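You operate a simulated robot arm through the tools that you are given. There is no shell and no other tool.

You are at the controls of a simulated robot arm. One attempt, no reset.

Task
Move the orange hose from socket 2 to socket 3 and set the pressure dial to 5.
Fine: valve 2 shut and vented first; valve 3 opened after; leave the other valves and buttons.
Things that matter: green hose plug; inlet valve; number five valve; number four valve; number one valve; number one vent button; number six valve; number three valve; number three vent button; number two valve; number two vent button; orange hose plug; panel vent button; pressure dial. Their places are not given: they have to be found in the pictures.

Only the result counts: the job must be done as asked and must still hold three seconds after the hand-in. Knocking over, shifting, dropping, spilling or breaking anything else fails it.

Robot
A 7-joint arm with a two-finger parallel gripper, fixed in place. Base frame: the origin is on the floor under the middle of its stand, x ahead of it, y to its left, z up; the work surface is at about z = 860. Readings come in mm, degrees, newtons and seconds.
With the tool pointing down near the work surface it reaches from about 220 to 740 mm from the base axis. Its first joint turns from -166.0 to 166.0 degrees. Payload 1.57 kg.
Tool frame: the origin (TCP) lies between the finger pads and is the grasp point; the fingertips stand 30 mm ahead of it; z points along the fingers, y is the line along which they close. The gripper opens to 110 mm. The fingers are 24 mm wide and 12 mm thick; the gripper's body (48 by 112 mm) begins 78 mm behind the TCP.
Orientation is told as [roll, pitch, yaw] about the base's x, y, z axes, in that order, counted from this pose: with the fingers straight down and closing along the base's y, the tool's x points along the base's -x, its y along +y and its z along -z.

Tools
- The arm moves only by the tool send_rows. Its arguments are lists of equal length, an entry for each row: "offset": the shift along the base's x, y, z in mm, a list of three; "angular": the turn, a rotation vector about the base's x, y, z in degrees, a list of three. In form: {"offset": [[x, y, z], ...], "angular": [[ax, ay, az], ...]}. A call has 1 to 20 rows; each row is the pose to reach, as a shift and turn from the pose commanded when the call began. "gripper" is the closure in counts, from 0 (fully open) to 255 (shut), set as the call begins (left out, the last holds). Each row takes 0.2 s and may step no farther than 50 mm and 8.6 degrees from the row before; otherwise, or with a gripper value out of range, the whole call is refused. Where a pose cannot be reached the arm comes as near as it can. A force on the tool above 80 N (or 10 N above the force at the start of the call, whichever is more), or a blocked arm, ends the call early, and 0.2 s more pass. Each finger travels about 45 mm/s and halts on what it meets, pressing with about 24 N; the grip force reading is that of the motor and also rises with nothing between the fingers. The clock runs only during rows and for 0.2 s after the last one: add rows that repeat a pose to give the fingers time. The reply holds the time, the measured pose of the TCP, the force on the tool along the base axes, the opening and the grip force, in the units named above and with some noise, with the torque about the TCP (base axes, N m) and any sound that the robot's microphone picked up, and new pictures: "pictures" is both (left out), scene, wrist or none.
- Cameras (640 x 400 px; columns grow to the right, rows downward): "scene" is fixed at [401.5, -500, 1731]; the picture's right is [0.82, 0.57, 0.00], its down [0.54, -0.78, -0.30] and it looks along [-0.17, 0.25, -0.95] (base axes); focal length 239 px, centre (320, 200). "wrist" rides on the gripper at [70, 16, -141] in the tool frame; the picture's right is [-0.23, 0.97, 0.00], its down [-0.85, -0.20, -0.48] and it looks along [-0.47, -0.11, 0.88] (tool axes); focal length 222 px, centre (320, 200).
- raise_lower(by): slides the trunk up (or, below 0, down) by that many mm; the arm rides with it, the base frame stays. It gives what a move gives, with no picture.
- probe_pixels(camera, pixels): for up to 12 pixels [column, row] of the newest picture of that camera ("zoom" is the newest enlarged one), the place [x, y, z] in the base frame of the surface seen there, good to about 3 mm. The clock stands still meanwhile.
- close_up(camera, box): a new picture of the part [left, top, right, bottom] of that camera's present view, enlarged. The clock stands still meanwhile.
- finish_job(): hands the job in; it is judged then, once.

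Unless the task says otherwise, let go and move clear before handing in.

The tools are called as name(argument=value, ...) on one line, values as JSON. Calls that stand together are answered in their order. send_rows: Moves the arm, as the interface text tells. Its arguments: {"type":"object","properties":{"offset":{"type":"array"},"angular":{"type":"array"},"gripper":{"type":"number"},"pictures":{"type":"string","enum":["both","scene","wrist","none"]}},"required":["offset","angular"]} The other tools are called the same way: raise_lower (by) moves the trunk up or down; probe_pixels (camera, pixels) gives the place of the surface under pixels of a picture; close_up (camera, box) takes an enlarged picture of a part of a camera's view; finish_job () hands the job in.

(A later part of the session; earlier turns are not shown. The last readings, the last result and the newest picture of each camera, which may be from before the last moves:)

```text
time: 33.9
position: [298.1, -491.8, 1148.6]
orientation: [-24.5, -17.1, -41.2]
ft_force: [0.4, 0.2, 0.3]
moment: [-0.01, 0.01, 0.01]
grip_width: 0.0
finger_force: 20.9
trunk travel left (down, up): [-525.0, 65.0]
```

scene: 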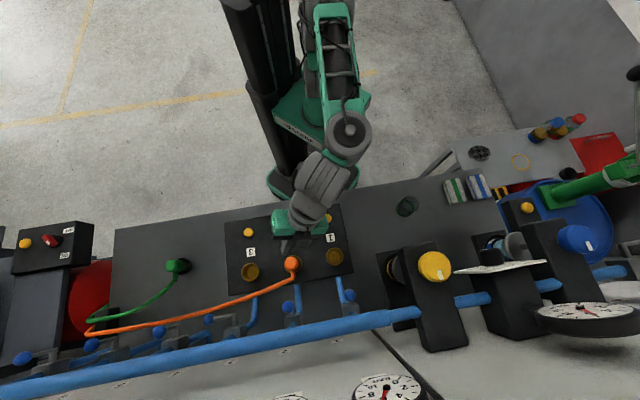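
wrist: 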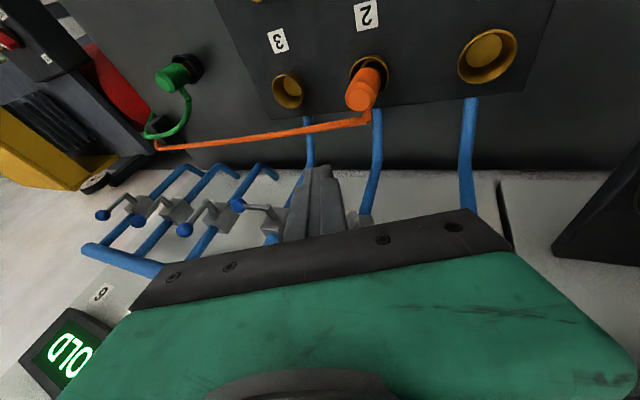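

That tilt went smoothly and the wrist now bends the right way. I'll blend the orientation to 60° of tilt toward the wall (azimuth −45°) and move out to about u≈−105, w≈640, z≈1170.

send_rows(offset=[[1, 0, 0], [4, -2, 1], [10, -4, 2], [16, -7, 4], [22, -10, 6], [28, -13, 8], [34, -15, 9], [40, -18, 10], [46, -20, 12], [52, -23, 14], [58, -26, 15], [64, -28, 16], [70, -31, 18], [75, -33, 19], [79, -35, 20], [79, -35, 20]], angular=[[-0.2, -0.7, 0.2], [-0.8, -2.4, 0.7], [-1.8, -5.7, 1.6], [-2.9, -9.0, 2.5], [-4.0, -12.4, 3.4], [-5.0, -15.7, 4.4], [-6.1, -19.0, 5.3], [-7.2, -22.4, 6.2], [-8.2, -25.7, 7.1], [-9.3, -29.0, 8.0], [-10.4, -32.4, 9.0], [-11.4, -35.7, 9.9], [-12.5, -39.0, 10.8], [-13.5, -42.0, 11.7], [-14.1, -44.0, 12.2], [-14.1, -44.0, 12.2]])

```text
time: 37.3
position: [377.1, -526.8, 1168.2]
orientation: [0.5, -59.7, -45.4]
ft_force: [-0.4, 0.3, 0.0]
moment: [-0.01, -0.02, 0.02]
grip_width: 0.0
finger_force: 21.2
trunk travel left (down, up): [-525.0, 65.0]
```

scene: 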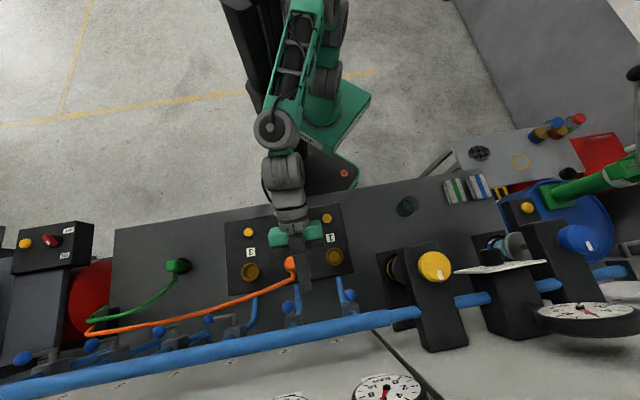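
wrist: 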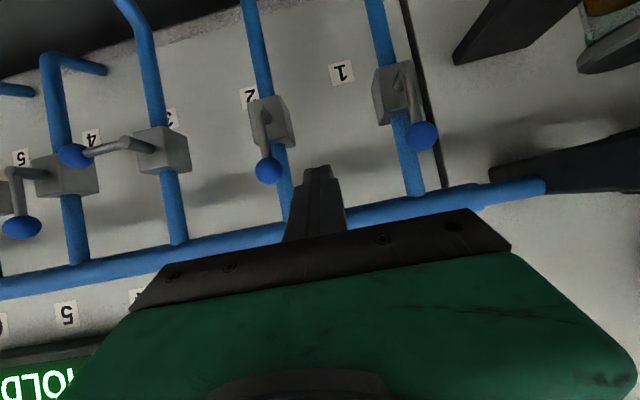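

The tool is at 60° tilt with the fingers between ball 2 (268,170) and ball 1 (422,137), and valve 2's lever points up along its pipe. I'll tilt the last 30° so the fingers are horizontal.

send_rows(offset=[[0, 0, 0], [0, 0, 0], [0, 0, 0], [0, 0, 0], [0, 0, 0], [0, 0, 0], [0, 0, 0], [0, 0, 0], [0, 0, 0], [0, 0, 0]], angular=[[-0.7, -0.7, 0], [-2.5, -2.5, 0], [-5, -5, 0], [-7.5, -7.5, 0], [-10, -10, 0], [-12.5, -12.5, 0], [-15, -15, 0], [-17.5, -17.5, 0], [-20, -20, 0], [-21, -21, 0.4]])

```text
time: 39.5
position: [377.5, -527.8, 1169.1]
orientation: [-4.3, -89.4, -40.1]
ft_force: [-0.5, -0.1, -0.1]
moment: [-0.03, -0.01, 0.04]
grip_width: 0.0
finger_force: 21.1
trunk travel left (down, up): [-525.0, 65.0]
```

scene: 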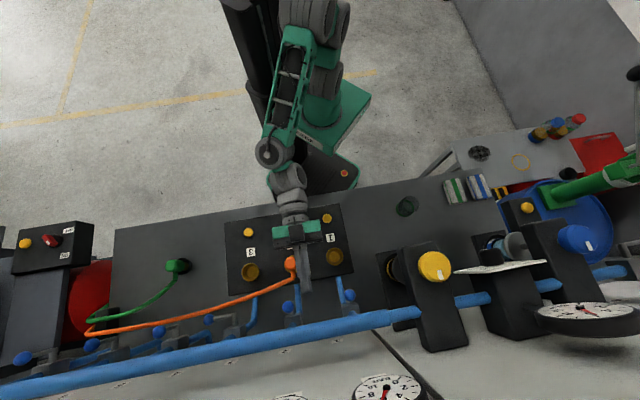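
wrist: 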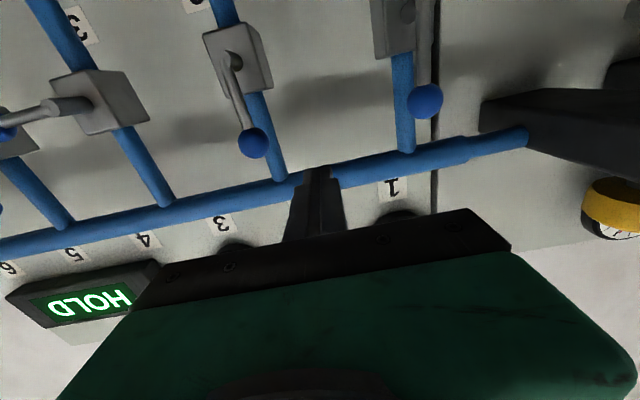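

The fingers are now level and pointing at the wall, at u≈−106, w≈640. I'll move in beside ball 2 (u≈−118, w≈670, z≈1145) and check the alignment before pushing.

send_rows(offset=[[1, -3, -2], [4, -8, -7], [7, -14, -12], [10, -20, -17], [12, -26, -22], [12.9, -29.5, -24], [12.9, -29.5, -24]], angular=[[0, 0, 0], [0, 0, 0], [0, 0, 0], [0, 0, 0], [0, 0, 0], [0, 0, 0], [0, 0, 0]])

close_up(camera="scene", box=[250, 250, 370, 340])

close_up(camera="wrist", box=[160, 60, 420, 240])

```text
time: 41.1
position: [391.5, -555.5, 1145.5]
orientation: [-2.8, -89.4, -41.8]
ft_force: [-0.2, 0.7, -0.6]
moment: [0.0, 0.03, -0.01]
grip_width: 0.0
finger_force: 21.5
trunk travel left (down, up): [-525.0, 65.0]
```

scene: 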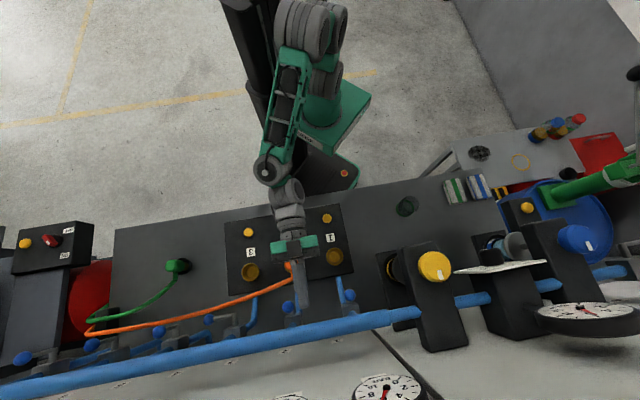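
wrist: 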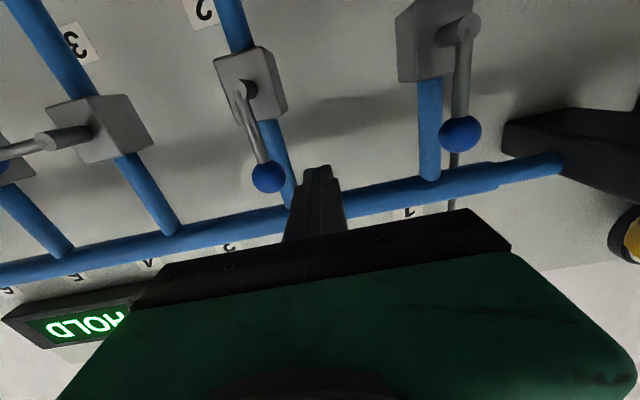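

```text
4.44 times, centred on (310, 295) of scene
```

zoom: 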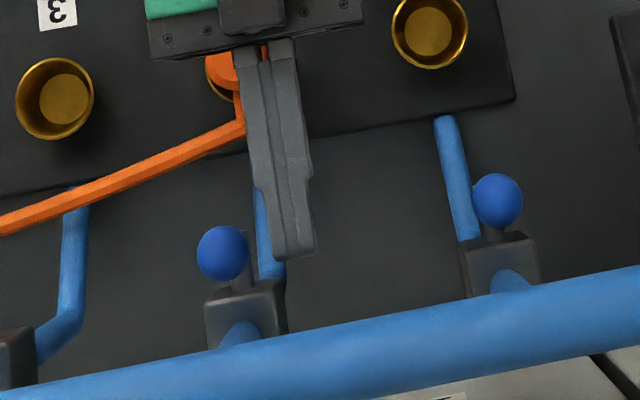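

```text
2.22 times, centred on (290, 150) of wrist
```

zoom: 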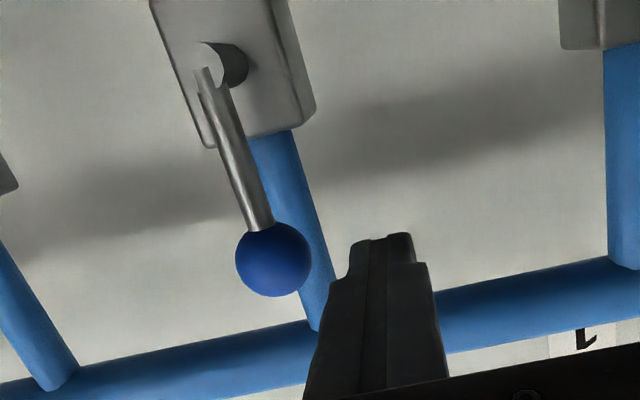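

The close-up shows the closed fingers just right of ball 2 at matching depth. I'll push the ball along its arc toward −u, over and down, the way valve 3 already points, to about 75° first.

send_rows(offset=[[-4.2, -4.2, 0], [-8.5, -8.5, 0], [-14.6, -14.6, 1], [-20.6, -20.6, 1], [-26.7, -26.7, 0.5], [-32.7, -32.7, -1], [-38.2, -38.2, -4], [-43.7, -43.7, -8.5], [-48.3, -48.3, -13.5], [-52.9, -52.9, -19.5], [-56.3, -56.3, -26], [-59.7, -59.7, -33.5], [-59.7, -59.7, -33.5]], angular=[[0, 0, 0], [0, 0, 0], [0, 0, 0], [0, 0, 0], [0, 0, 0], [0, 0, 0], [0, 0, 0], [0, 0, 0], [0, 0, 0], [0, 0, 0], [0, 0, 0], [0, 0, 0], [0, 0, 0]])

close_up(camera="wrist", box=[160, 40, 420, 240])

```text
time: 43.9
position: [332.6, -616.8, 1111.8]
orientation: [-3.3, -89.4, -41.1]
ft_force: [-0.7, 0.3, 0.3]
moment: [0.04, 0.01, 0.02]
grip_width: 0.0
finger_force: 21.3
trunk travel left (down, up): [-525.0, 65.0]
```

scene: 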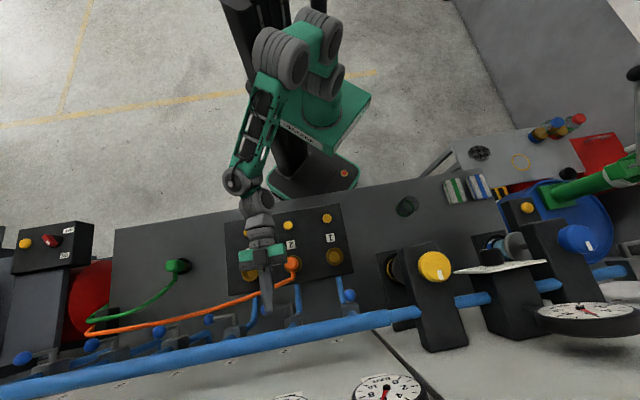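
wrist: 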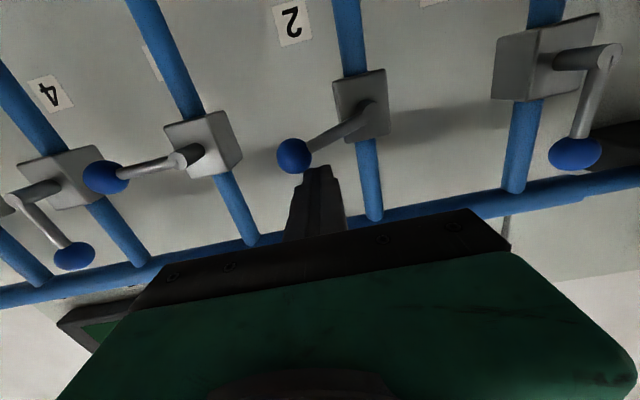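

```text
2.00 times, centred on (290, 140) of wrist
```

zoom: 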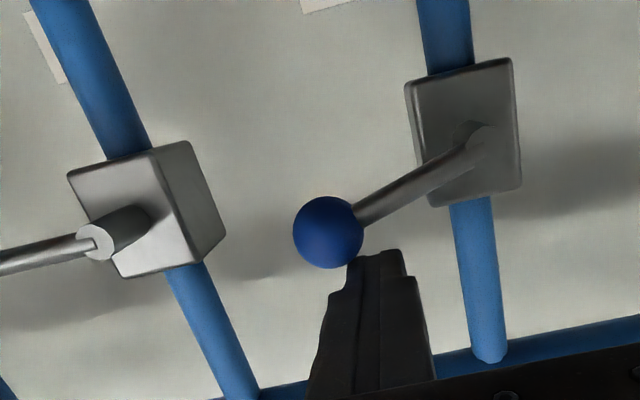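

Valve 2's lever has swung to about 75° with almost no force. I'll push it the rest of the way down to horizontal, with a little over-travel to find the stop.

send_rows(offset=[[-2, -2, -5], [-3, -3, -10], [-4, -4, -15], [-4.5, -4.5, -18], [-5, -5, -20], [-5, -5, -22], [-5, -5, -22]], angular=[[0, 0, 0], [0, 0, 0], [0, 0, 0], [0, 0, 0], [0, 0, 0], [0, 0, 0], [0, 0, 0]])

close_up(camera="wrist", box=[60, 40, 420, 240])

```text
time: 45.5
position: [326.3, -620.9, 1094.4]
orientation: [-31.8, -89.6, -12.5]
ft_force: [2.4, 0.4, 16.3]
moment: [-0.31, -0.17, 0.07]
grip_width: 0.0
finger_force: 21.2
trunk travel left (down, up): [-525.0, 65.0]
```

scene: 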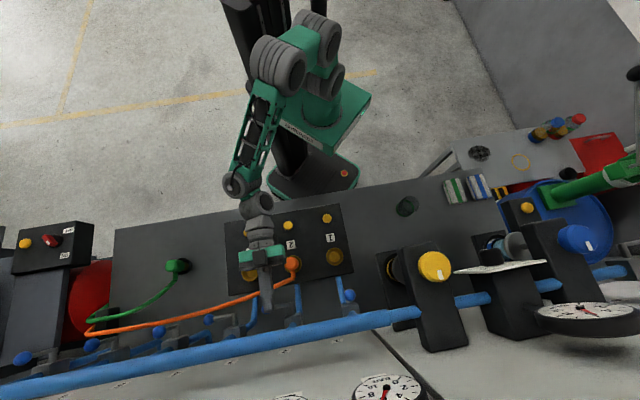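
wrist: 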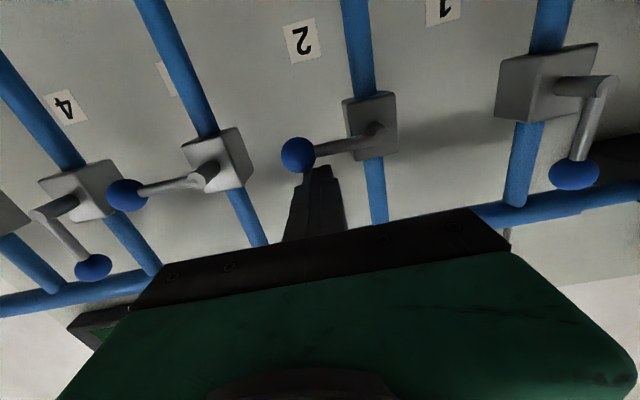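

```text
1.78 times, centred on (240, 140) of wrist
```

zoom: 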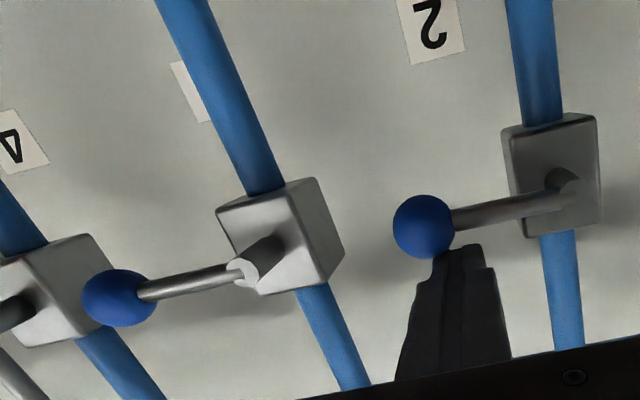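

The finger stopped 4–5 mm short of the command with about 16 N upward, so valve 2 is at its shut stop, parallel to valve 3's lever in the close-up. I'll lift off and back away from the wall, then verify.

send_rows(offset=[[0, 0, 6], [0, 0, 15], [0, 0, 24], [-4, 4, 28], [-10, 10, 30], [-18, 18, 30], [-26, 26, 30], [-34, 34, 30], [-40, 40, 30], [-42, 42, 30]], angular=[[0, 0, 0], [0, 0, 0], [0, 0, 0], [0, 0, 0], [0, 0, 0], [0, 0, 0], [0, 0, 0], [0, 0, 0], [0, 0, 0], [0, 0, 0]])

probe_pixels(camera="scene", pixels=[[267, 310], [264, 309], [270, 310]])

close_up(camera="scene", box=[200, 270, 360, 370])

close_up(camera="wrist", box=[0, 0, 640, 260])

```text
time: 47.7
position: [283.4, -579.0, 1119.3]
orientation: [-3.9, -89.5, -40.5]
ft_force: [-0.3, 0.1, 0.1]
moment: [-0.03, 0.0, -0.01]
grip_width: 0.1
finger_force: 21.3
trunk travel left (down, up): [-525.0, 65.0]
```

scene: 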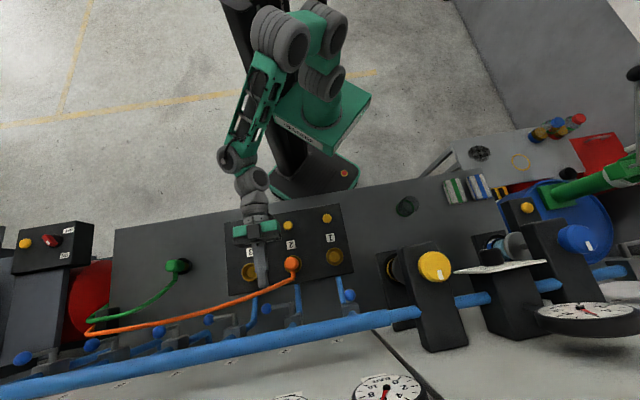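
wrist: 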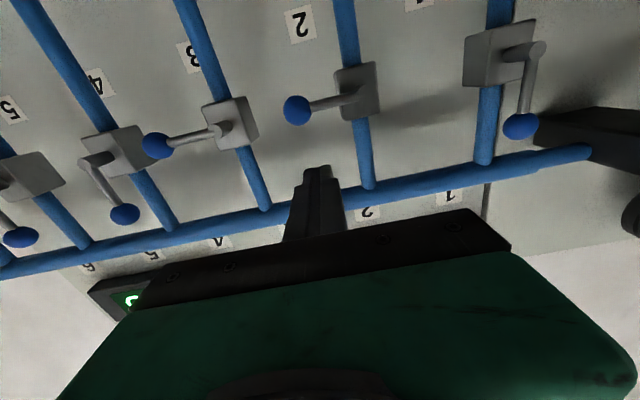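

```text
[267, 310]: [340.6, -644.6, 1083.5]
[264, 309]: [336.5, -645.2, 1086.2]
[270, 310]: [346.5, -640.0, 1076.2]
```

```text
4.00 times, centred on (280, 320) of scene
```

zoom: 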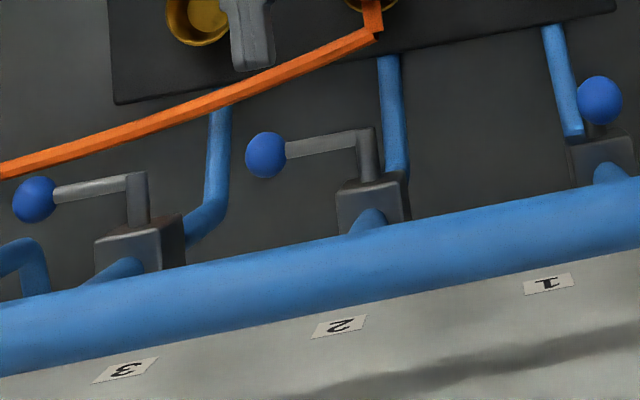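

```text
1.00 times, centred on (320, 130) of wrist (not enlarged: the box is as wide or as high as the picture)
```

zoom: 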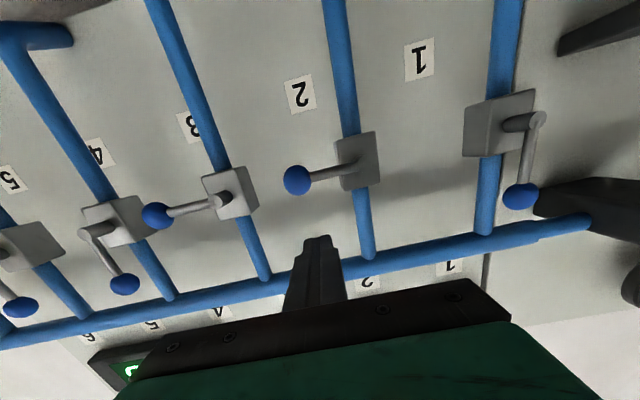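

Valve 2's ball now reads (338,-645,1084), lying sideways just like valve 3, so it's shut. Next I'll swing back over the panel, lowering and turning the fingers straight down above vent button 2 (about (207,-423,876)).

send_rows(offset=[[-1, 2, -2], [-4, 8, -8], [-8, 16, -16], [-12, 25, -25], [-16, 33, -33], [-20, 41, -42], [-24, 49, -50], [-28, 58, -59], [-32, 66, -67], [-36, 74, -75], [-40, 82, -84], [-44, 91, -92], [-48, 99, -101], [-52, 107, -109], [-56, 115, -117], [-60, 124, -126], [-64, 132, -134], [-68, 140, -143], [-72, 149, -151], [-75.7, 156.3, -159]], angular=[[0.5, 0.5, 0], [2.5, 2.5, 0], [5.8, 5.8, 0], [9.2, 9.2, 0], [12.6, 12.6, 0], [16, 16, 0], [19.4, 19.4, 0], [22.8, 22.8, 0], [26.2, 26.2, 0], [29.6, 29.6, 0], [33, 33, 0], [36.4, 36.4, 0], [39.8, 39.8, 0], [43.2, 43.2, 0], [46.6, 46.6, 0], [50, 50, 0], [53.4, 53.4, 0], [56.8, 56.8, 0], [60.2, 60.2, 0], [63.3, 63.3, 0]])

```text
time: 51.9
position: [209.4, -424.1, 960.3]
orientation: [0.5, 0.2, -45.0]
ft_force: [-0.9, 0.5, 0.1]
moment: [-0.02, -0.02, 0.0]
grip_width: 0.0
finger_force: 21.2
trunk travel left (down, up): [-525.0, 65.0]
```

scene: 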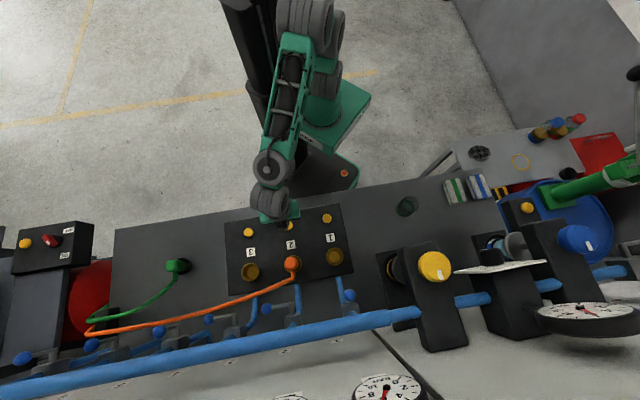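
wrist: 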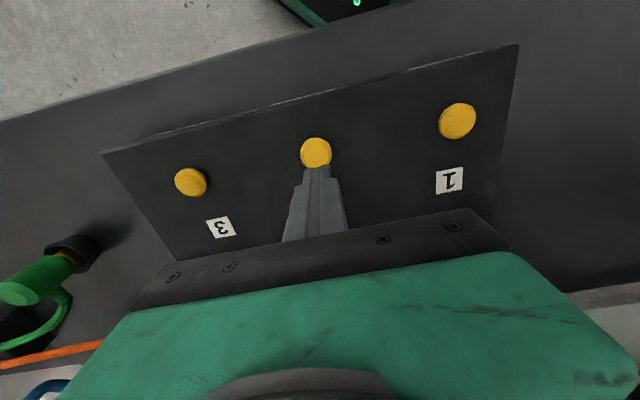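

The arm is in a good posture with the tool vertical above button 2, which shows at (316,150) right by the fingertips. I'll probe its exact place.

probe_pixels(camera="wrist", pixels=[[316, 150], [305, 150], [327, 150], [316, 142], [190, 182], [457, 120], [300, 130]])

close_up(camera="wrist", box=[240, 110, 400, 230])

```text
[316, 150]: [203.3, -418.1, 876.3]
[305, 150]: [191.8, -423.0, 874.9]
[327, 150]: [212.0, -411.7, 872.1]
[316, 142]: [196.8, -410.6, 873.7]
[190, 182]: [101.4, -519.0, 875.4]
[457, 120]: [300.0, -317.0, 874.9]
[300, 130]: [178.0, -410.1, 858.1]
```

```text
3.33 times, centred on (320, 170) of wrist
```

zoom: 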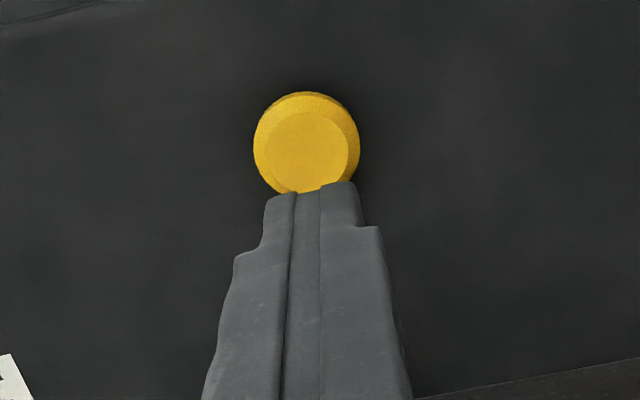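

Button 2's top centre is near (205,-421,876). I'll centre the closed fingertips on it, come down, press in a few millimetres and hold it for about a second.

send_rows(offset=[[-2, 1.5, -5], [-4.5, 3, -15], [-4.5, 3, -27], [-4.5, 3, -38], [-4.5, 3, -46], [-4.5, 3, -50], [-4.5, 3, -53], [-4.5, 3, -55], [-4.5, 3, -57], [-4.5, 3, -59], [-4.5, 3, -61], [-4.5, 3, -62], [-4.5, 3, -62], [-4.5, 3, -62], [-4.5, 3, -62]], angular=[[0, 0, 0], [0, 0, 0], [0, 0, 0], [0, 0, 0], [0, 0, 0], [0, 0, 0], [0, 0, 0], [0, 0, 0], [0, 0, 0], [0, 0, 0], [0, 0, 0], [0, 0, 0], [0, 0, 0], [0, 0, 0], [0, 0, 0]])

close_up(camera="scene", box=[220, 340, 460, 400])

```text
time: 55.1
position: [202.6, -419.9, 898.7]
orientation: [0.6, 0.1, -44.9]
ft_force: [0.8, -2.1, 4.1]
moment: [-0.03, -0.02, 0.02]
grip_width: 0.1
finger_force: 21.2
trunk travel left (down, up): [-525.0, 65.0]
heard: click
```

scene: 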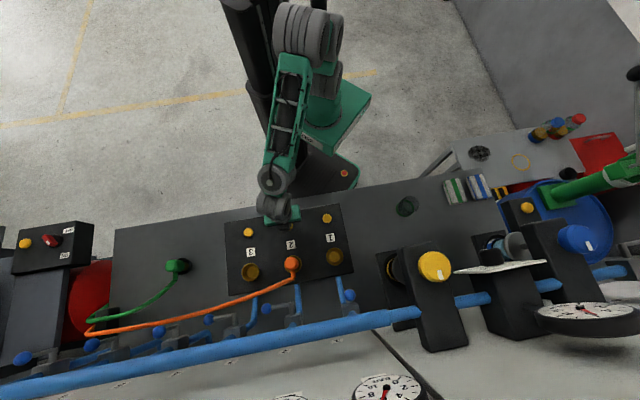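
wrist: 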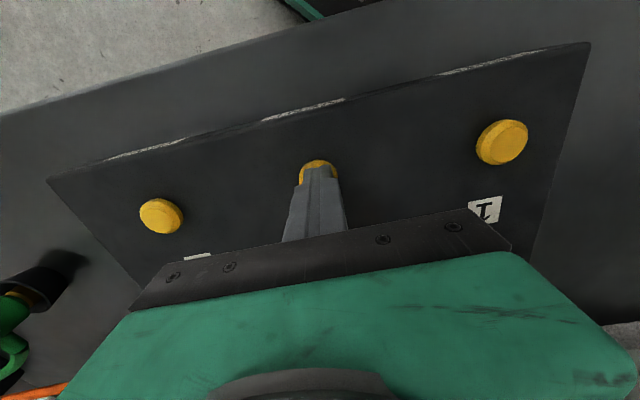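

```text
2.67 times, centred on (340, 370) of scene
```

zoom: 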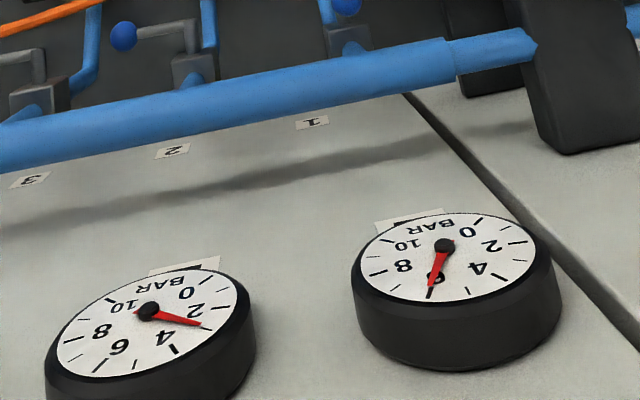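

There was a click and gauge 2 (at about (290,392)) has dropped from 6 to about 3, so it's venting while the button is held. I'll keep holding until it reads 0.

send_rows(offset=[[0, 0, 0], [0, 0, 0], [0, 0, 0], [0, 0, 0], [0, 0, 0], [0, 0, 0], [0, 0, 0], [0, 0, 0], [0, 0, 0], [0, 0, 0], [0, 0, 0], [0, 0, 0], [0, 0, 0], [0, 0, 0], [0, 0, 0]], angular=[[0, 0, 0], [0, 0, 0], [0, 0, 0], [0, 0, 0], [0, 0, 0], [0, 0, 0], [0, 0, 0], [0, 0, 0], [0, 0, 0], [0, 0, 0], [0, 0, 0], [0, 0, 0], [0, 0, 0], [0, 0, 0], [0, 0, 0]], pictures="scene")

close_up(camera="scene", box=[220, 340, 460, 400])

```text
time: 58.3
position: [202.9, -418.3, 897.8]
orientation: [0.6, 0.2, -45.1]
ft_force: [0.0, -0.1, 2.5]
moment: [-0.03, 0.0, -0.02]
grip_width: 0.0
finger_force: 21.5
trunk travel left (down, up): [-525.0, 65.0]
```

scene: 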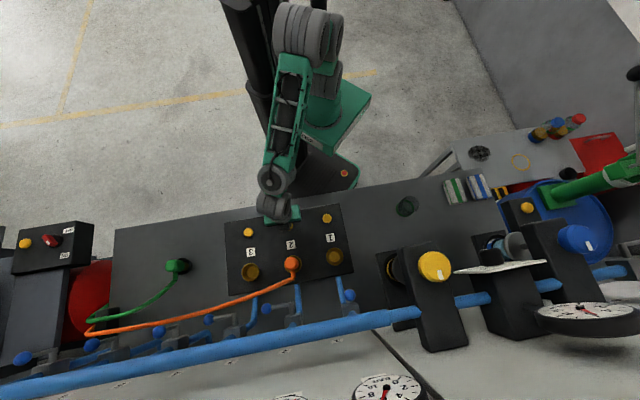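

```text
2.67 times, centred on (340, 370) of scene
```

zoom: 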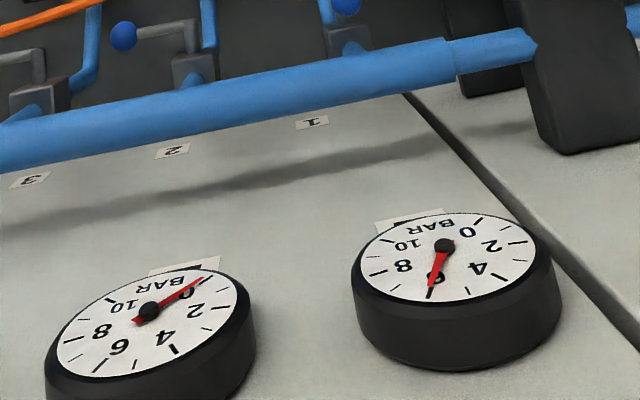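

Gauge 2's needle is at 0. I'll hold a moment longer, then lift off the button and go up.

send_rows(offset=[[0, 0, 0], [0, 0, 0], [0, 0, 0], [0, 0, 0], [0, 0, 3], [0, 0, 10], [0, 0, 22], [0, 0, 36], [0, 0, 50], [0, 0, 64], [0, 0, 78], [0, 0, 92], [0, 0, 106], [0, 0, 120], [0, 0, 134], [0, 0, 148], [0, 0, 158], [0, 0, 162], [0, 0, 162]], angular=[[0, 0, 0], [0, 0, 0], [0, 0, 0], [0, 0, 0], [0, 0, 0], [0, 0, 0], [0, 0, 0], [0, 0, 0], [0, 0, 0], [0, 0, 0], [0, 0, 0], [0, 0, 0], [0, 0, 0], [0, 0, 0], [0, 0, 0], [0, 0, 0], [0, 0, 0], [0, 0, 0], [0, 0, 0]], gripper=80)

probe_pixels(camera="wrist", pixels=[[320, 200]])

close_up(camera="scene", box=[220, 340, 460, 400])

```text
time: 62.3
position: [203.6, -419.1, 1061.9]
orientation: [0.7, 0.0, -45.0]
ft_force: [-0.7, 0.3, -0.5]
moment: [-0.01, -0.04, -0.01]
grip_width: 75.5
finger_force: 0.2
trunk travel left (down, up): [-525.0, 65.0]
```

scene: 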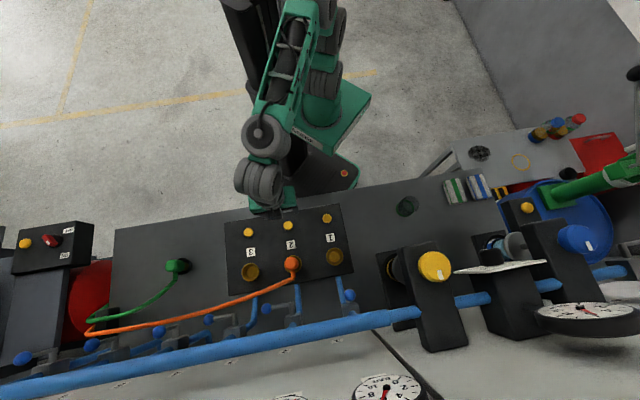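
wrist: 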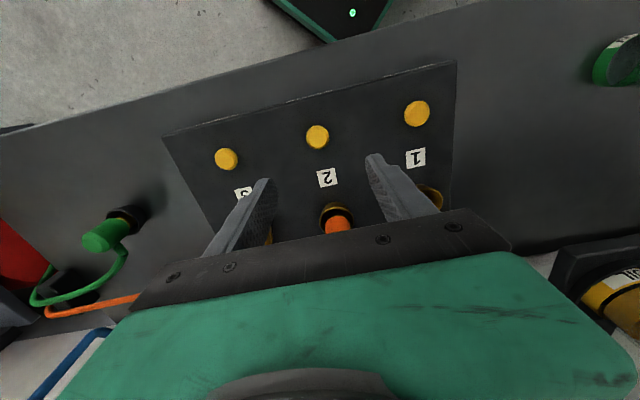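

```text
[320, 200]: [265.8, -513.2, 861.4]
```

```text
2.67 times, centred on (340, 370) of scene
```

zoom: 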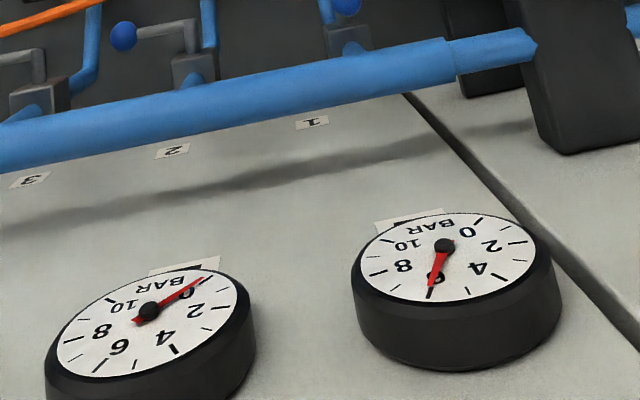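

Gauge 2 stays at 0 after releasing, so line 2 is shut and vented. I'll move toward the plug, now partly visible at (338,220), to see it and socket 3 more clearly.

send_rows(offset=[[1.5, -1.5, 0], [6, -6, 0], [14, -14, 0], [22, -22, 0], [30, -30, 0], [38, -38, 0], [46, -46, 0], [52, -52, 0], [55, -55, 0], [55, -55, 0]], angular=[[0, 0, 0], [0, 0, 0], [0, 0, 0], [0, 0, 0], [0, 0, 0], [0, 0, 0], [0, 0, 0], [0, 0, 0], [0, 0, 0], [-0.5, 0.5, 0]], gripper=40)

close_up(camera="wrist", box=[200, 100, 440, 250])

close_up(camera="scene", box=[230, 230, 350, 305])

```text
time: 64.5
position: [257.6, -476.0, 1060.6]
orientation: [-0.2, 0.1, -45.0]
ft_force: [0.9, -1.0, 0.3]
moment: [0.04, 0.01, 0.0]
grip_width: 92.7
finger_force: 0.0
trunk travel left (down, up): [-525.0, 65.0]
```

scene: 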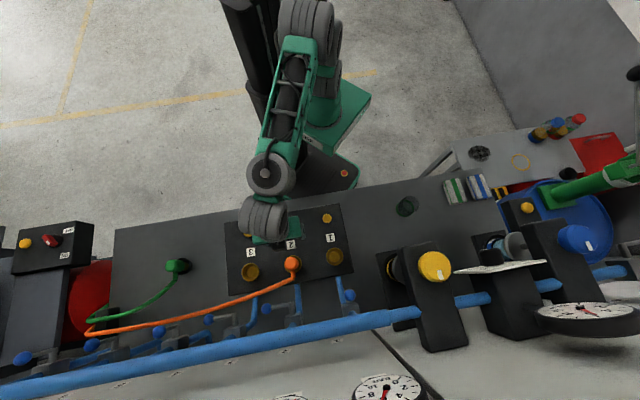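
wrist: 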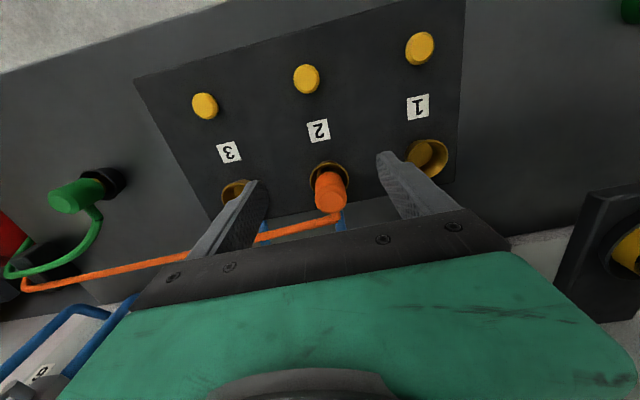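

```text
2.67 times, centred on (320, 175) of wrist
```

zoom: 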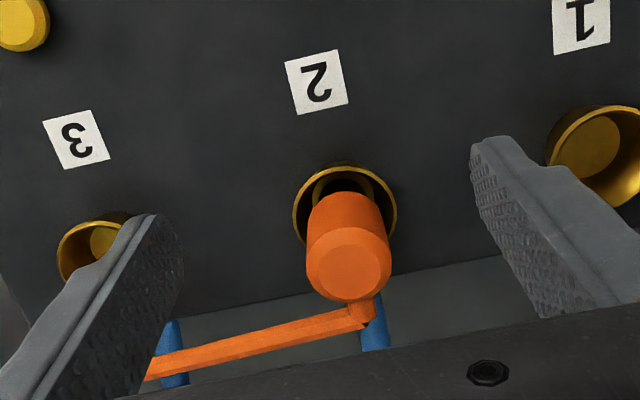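

```text
5.33 times, centred on (290, 268) of scene
```

zoom: 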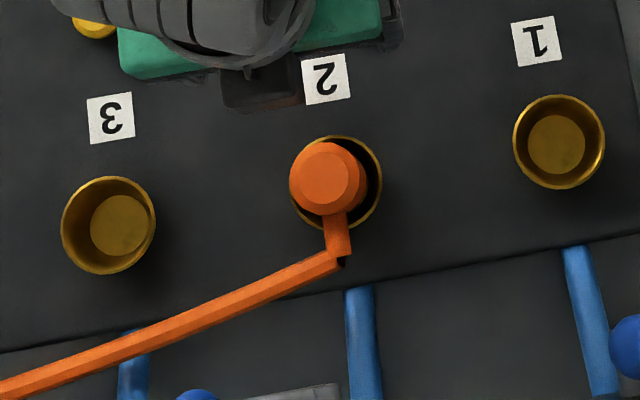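

The plug is an upright orange cylinder in socket 2 (325,180 in the zoom), with the hose leaving on its wall side. I'll probe the plug top and the rims of sockets 1 and 3 to find their centres.

probe_pixels(camera="zoom", pixels=[[325, 178], [302, 178], [348, 178], [325, 156], [325, 198], [362, 178], [340, 235], [326, 206]])

probe_pixels(camera="zoom", pixels=[[64, 225], [153, 225], [108, 180], [108, 272], [516, 140], [603, 140], [559, 98], [560, 187], [120, 225], [556, 145], [302, 212], [380, 180]])

probe_pixels(camera="wrist", pixels=[[330, 198], [322, 198], [339, 198], [330, 188], [330, 207], [328, 178], [312, 180], [345, 180], [329, 163], [345, 214], [434, 158], [425, 150]])

```text
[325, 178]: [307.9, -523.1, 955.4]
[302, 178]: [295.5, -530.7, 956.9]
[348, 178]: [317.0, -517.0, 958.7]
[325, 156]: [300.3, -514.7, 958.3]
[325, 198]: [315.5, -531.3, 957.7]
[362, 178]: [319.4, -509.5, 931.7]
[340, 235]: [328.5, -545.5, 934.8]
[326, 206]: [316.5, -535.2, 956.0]
```

```text
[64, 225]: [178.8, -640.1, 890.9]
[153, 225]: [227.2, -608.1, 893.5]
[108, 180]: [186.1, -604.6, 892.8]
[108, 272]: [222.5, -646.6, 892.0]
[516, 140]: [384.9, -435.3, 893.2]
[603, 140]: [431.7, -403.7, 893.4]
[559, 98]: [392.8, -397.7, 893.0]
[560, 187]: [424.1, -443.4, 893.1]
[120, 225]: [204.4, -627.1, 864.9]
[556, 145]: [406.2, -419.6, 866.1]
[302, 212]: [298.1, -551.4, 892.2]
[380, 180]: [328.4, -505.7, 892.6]
```

```text
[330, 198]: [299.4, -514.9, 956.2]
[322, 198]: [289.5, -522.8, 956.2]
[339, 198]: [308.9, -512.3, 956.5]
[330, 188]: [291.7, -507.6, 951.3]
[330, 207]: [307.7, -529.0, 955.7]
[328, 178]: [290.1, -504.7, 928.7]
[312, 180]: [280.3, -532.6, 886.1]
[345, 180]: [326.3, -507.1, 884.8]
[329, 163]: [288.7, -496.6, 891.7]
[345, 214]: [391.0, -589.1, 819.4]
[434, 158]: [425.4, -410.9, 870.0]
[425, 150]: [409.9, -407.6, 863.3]
```

Socket rims are at z≈893: socket 1 at (408,-420), socket 3 at (203.6,-624.8), so socket 2 is at (306,-522.4). The plug top is centred at about (306.5,-523,957) and is 42 mm wide. I'll move over it with the gripper open.

send_rows(offset=[[1.5, -1.5, 0], [6, -6, 0], [14, -13.5, 0], [22, -21, 0], [30, -29, 0], [38, -37, 0], [45, -43, 0], [48.5, -46.5, 0], [48.7, -46.8, 0], [48.7, -46.8, 0]], angular=[[0, 0, 0], [0, 0, 0], [0, 0, 0], [0, 0, 0], [0, 0, 0], [0, 0, 0], [0, 0, 0], [0, 0, 0], [0, 0, 0], [0, 0, 0]], gripper=40)

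close_up(camera="wrist", box=[200, 100, 440, 250])

close_up(camera="scene", box=[230, 230, 350, 305])

```text
time: 66.7
position: [307.7, -522.0, 1059.9]
orientation: [0.0, 0.1, -45.0]
ft_force: [-0.5, -0.7, 0.2]
moment: [0.01, 0.02, 0.01]
grip_width: 92.7
finger_force: 0.0
trunk travel left (down, up): [-525.0, 65.0]
```

scene: 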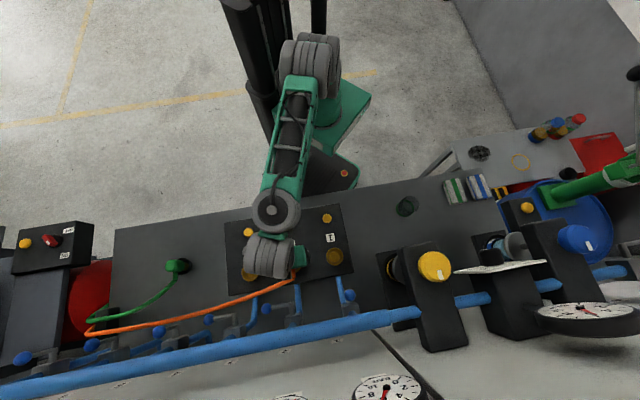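
wrist: 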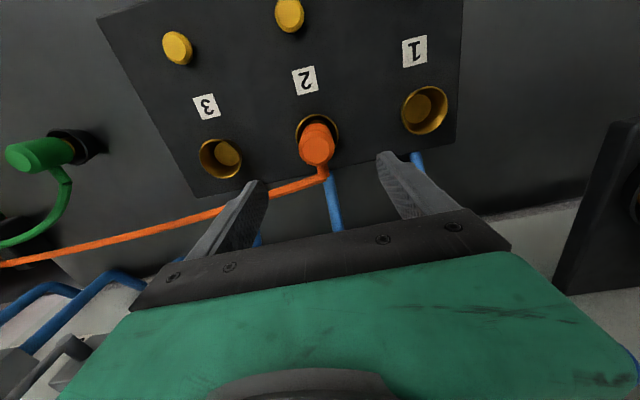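

```text
2.67 times, centred on (320, 175) of wrist
```

zoom: 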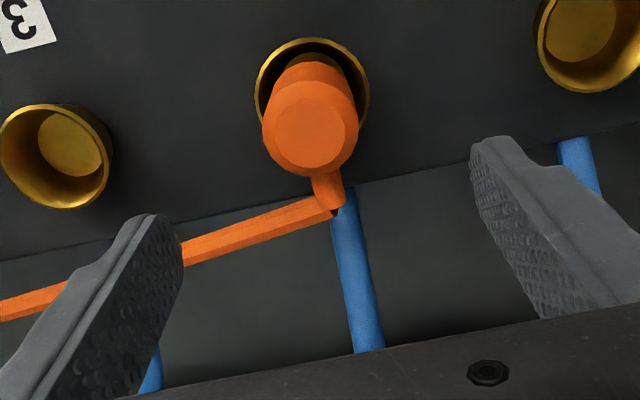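

```text
5.33 times, centred on (290, 268) of scene
```

zoom: 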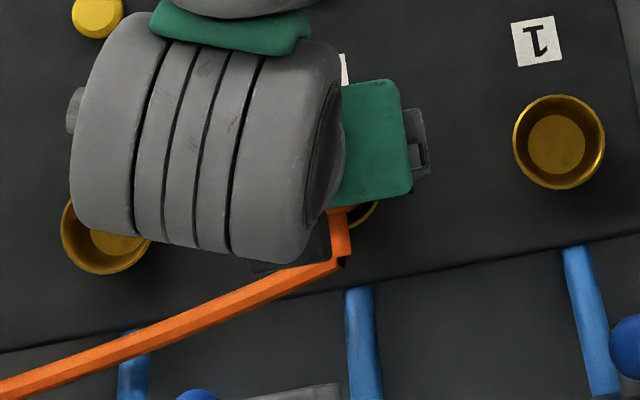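

The plug is between the fingers in plan, showing at (316,147) in the wrist view. I'll probe its top from this pose to cross-check the centre before going down.

probe_pixels(camera="wrist", pixels=[[316, 148], [305, 148], [327, 148], [316, 140], [316, 157], [300, 133], [337, 133], [318, 116], [199, 158], [242, 158], [220, 139], [220, 176]])

close_up(camera="wrist", box=[270, 100, 366, 180])

```text
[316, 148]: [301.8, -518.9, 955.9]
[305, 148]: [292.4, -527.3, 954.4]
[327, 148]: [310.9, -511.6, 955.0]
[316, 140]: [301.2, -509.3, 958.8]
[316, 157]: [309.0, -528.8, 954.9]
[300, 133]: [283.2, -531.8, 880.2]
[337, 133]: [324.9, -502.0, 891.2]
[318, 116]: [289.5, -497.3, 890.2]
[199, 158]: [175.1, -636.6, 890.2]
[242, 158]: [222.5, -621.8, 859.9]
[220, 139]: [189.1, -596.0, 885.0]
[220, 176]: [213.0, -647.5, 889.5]
```

```text
5.00 times, centred on (318, 140) of wrist
```

zoom: 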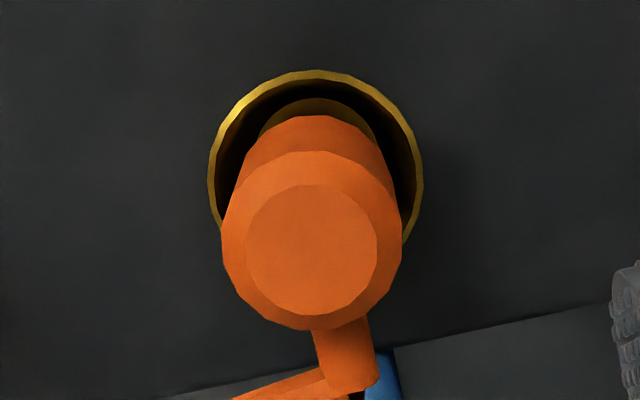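

The wrist probes put the plug centre at about (302,-519), roughly 5 mm nearer the robot than the scene camera says, so I'll aim between them at (303,-520). I'll go down around the plug to z≈932 with the gripper open.

send_rows(offset=[[-2, 1, -3], [-4.5, 2.1, -10], [-4.5, 2.1, -20], [-4.5, 2.1, -32], [-4.5, 2.1, -44], [-4.5, 2.1, -56], [-4.5, 2.1, -68], [-4.5, 2.1, -80], [-4.5, 2.1, -92], [-4.5, 2.1, -104], [-4.5, 2.1, -114], [-4.5, 2.1, -122], [-4.5, 2.1, -127], [-4.5, 2.1, -127]], angular=[[0, 0, 0], [0, 0, 0], [0, 0, 0], [0, 0, 0], [0, 0, 0], [0, 0, 0], [0, 0, 0], [0, 0, 0], [0, 0, 0], [0, 0, 0], [0, 0, 0], [0, 0, 0], [0, 0, 0], [0, 0, 0]], gripper=40)

close_up(camera="wrist", box=[200, 60, 440, 240])

```text
time: 69.7
position: [302.4, -518.2, 933.2]
orientation: [-0.1, 0.1, -45.1]
ft_force: [-0.3, -0.6, 0.1]
moment: [0.0, 0.01, 0.03]
grip_width: 92.7
finger_force: 0.1
trunk travel left (down, up): [-525.0, 65.0]
```

scene: 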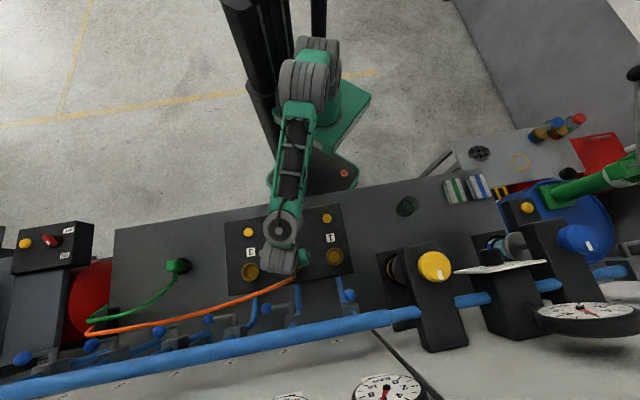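
wrist: 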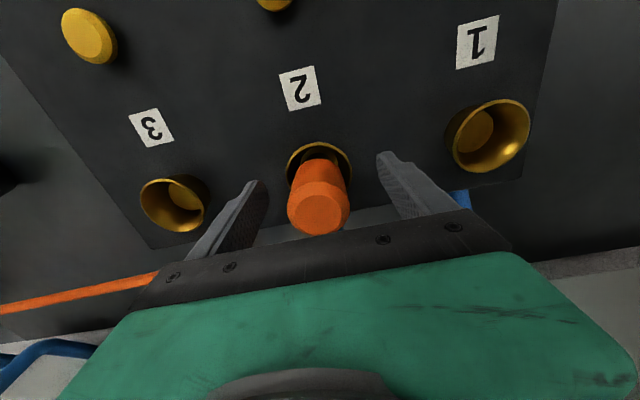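

```text
2.22 times, centred on (320, 150) of wrist
```

zoom: 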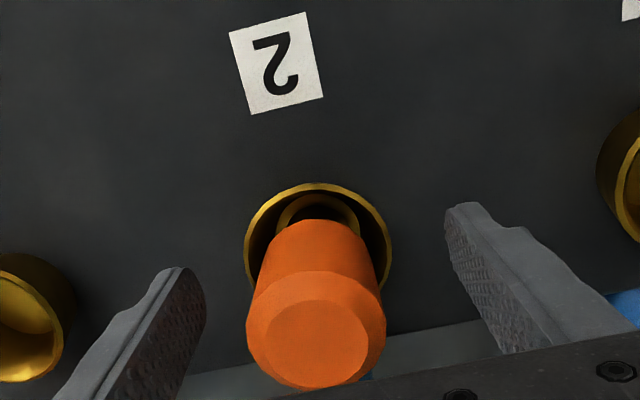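

The fingers straddle the plug evenly. I'll close on it and give the fingers time to grip.

send_rows(offset=[[0, 0, 0], [0, 0, 0], [0, 0, 0], [0, 0, 0], [0, 0, 0], [0, 0, 0], [0, 0, 0]], angular=[[0, 0, 0], [0, 0, 0], [0, 0, 0], [0, 0, 0], [0, 0, 0], [0, 0, 0], [0, 0, 0]], gripper=255)

close_up(camera="wrist", box=[200, 60, 440, 240])

```text
time: 71.3
position: [302.1, -518.5, 933.7]
orientation: [-0.2, 0.1, -45.1]
ft_force: [0.3, -0.2, 0.2]
moment: [-0.02, -0.01, -0.02]
grip_width: 41.5
finger_force: 24.1
trunk travel left (down, up): [-525.0, 65.0]
```

scene: 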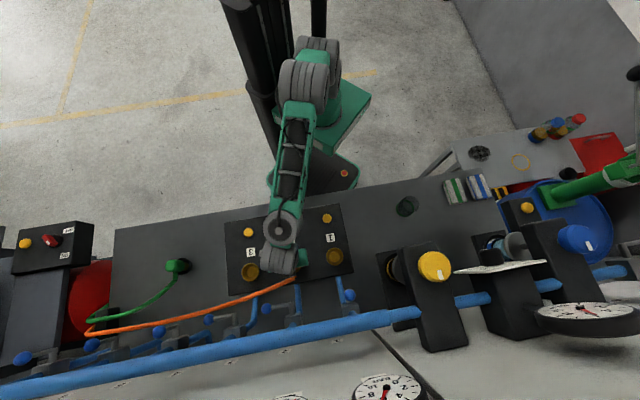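
wrist: 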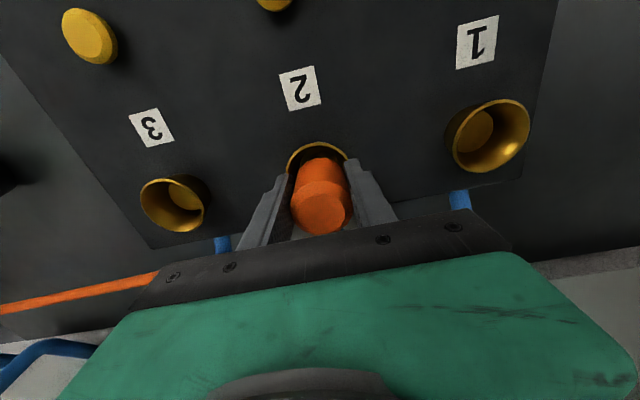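

```text
2.22 times, centred on (320, 150) of wrist
```

zoom: 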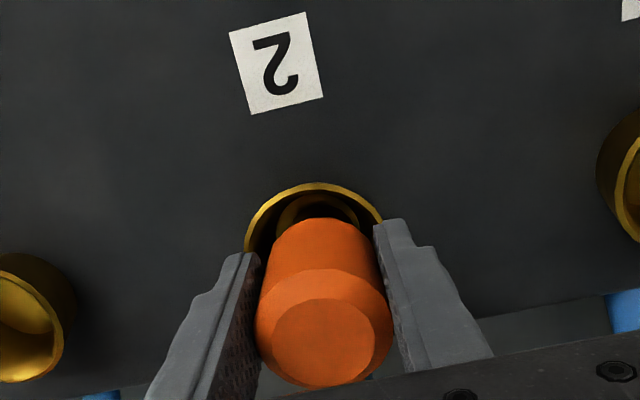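

The grip is solid at 41.5 mm and 24 N. I'll pull the plug straight up slowly, about 75 mm, to clear the socket rim.

send_rows(offset=[[0, 0, 1], [0, 0, 3], [0, 0, 6], [0, 0, 9], [0, 0, 12], [0, 0, 16], [0, 0, 20], [0, 0, 25], [0, 0, 30], [0, 0, 36], [0, 0, 42], [0, 0, 48], [0, 0, 54], [0, 0, 60], [0, 0, 66], [0, 0, 71], [0, 0, 74], [0, 0, 75]], angular=[[0, 0, 0], [0, 0, 0], [0, 0, 0], [0, 0, 0], [0, 0, 0], [0, 0, 0], [0, 0, 0], [0, 0, 0], [0, 0, 0], [0, 0, 0], [0, 0, 0], [0, 0, 0], [0, 0, 0], [0, 0, 0], [0, 0, 0], [0, 0, 0], [0, 0, 0], [0, 0, 0]], gripper=255)

close_up(camera="wrist", box=[200, 60, 440, 240])

close_up(camera="scene", box=[210, 220, 370, 320])

```text
time: 75.1
position: [302.9, -519.1, 1009.5]
orientation: [0.0, 0.2, -45.0]
ft_force: [-0.9, -0.8, -2.0]
moment: [0.04, -0.03, 0.02]
grip_width: 41.2
finger_force: 23.8
trunk travel left (down, up): [-525.0, 65.0]
```

scene: 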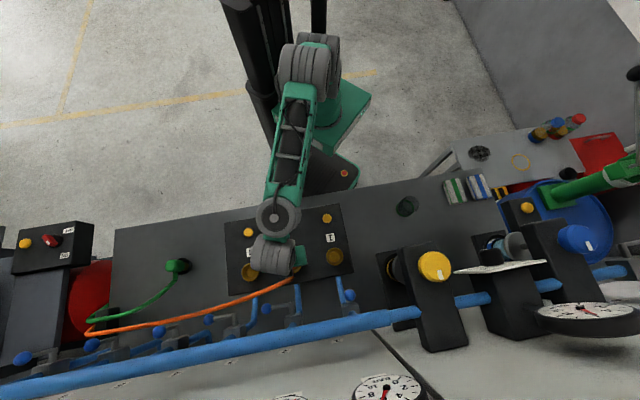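
wrist: 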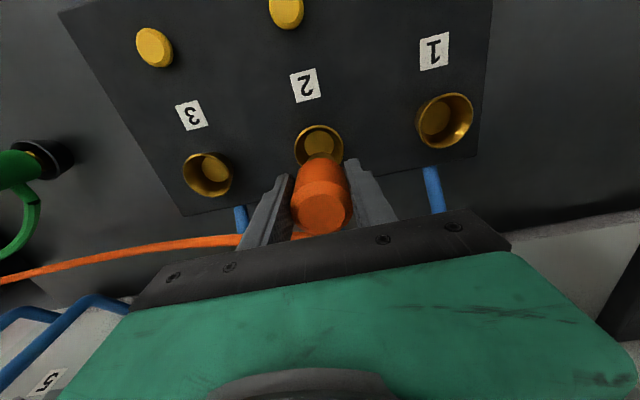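

```text
2.22 times, centred on (320, 150) of wrist
```

zoom: 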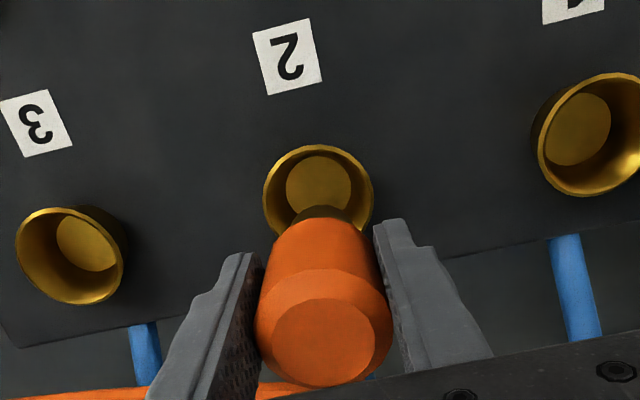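

```text
4.00 times, centred on (290, 270) of scene
```

zoom: 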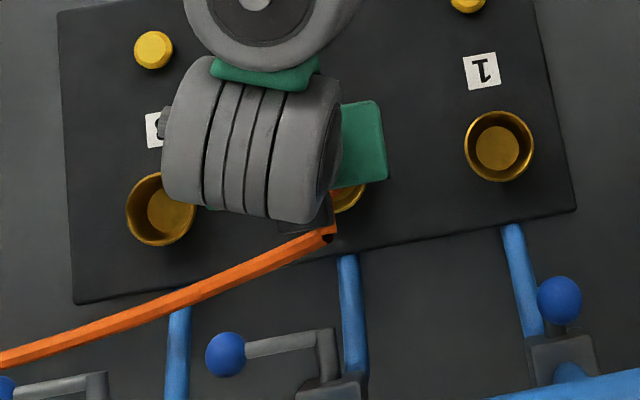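

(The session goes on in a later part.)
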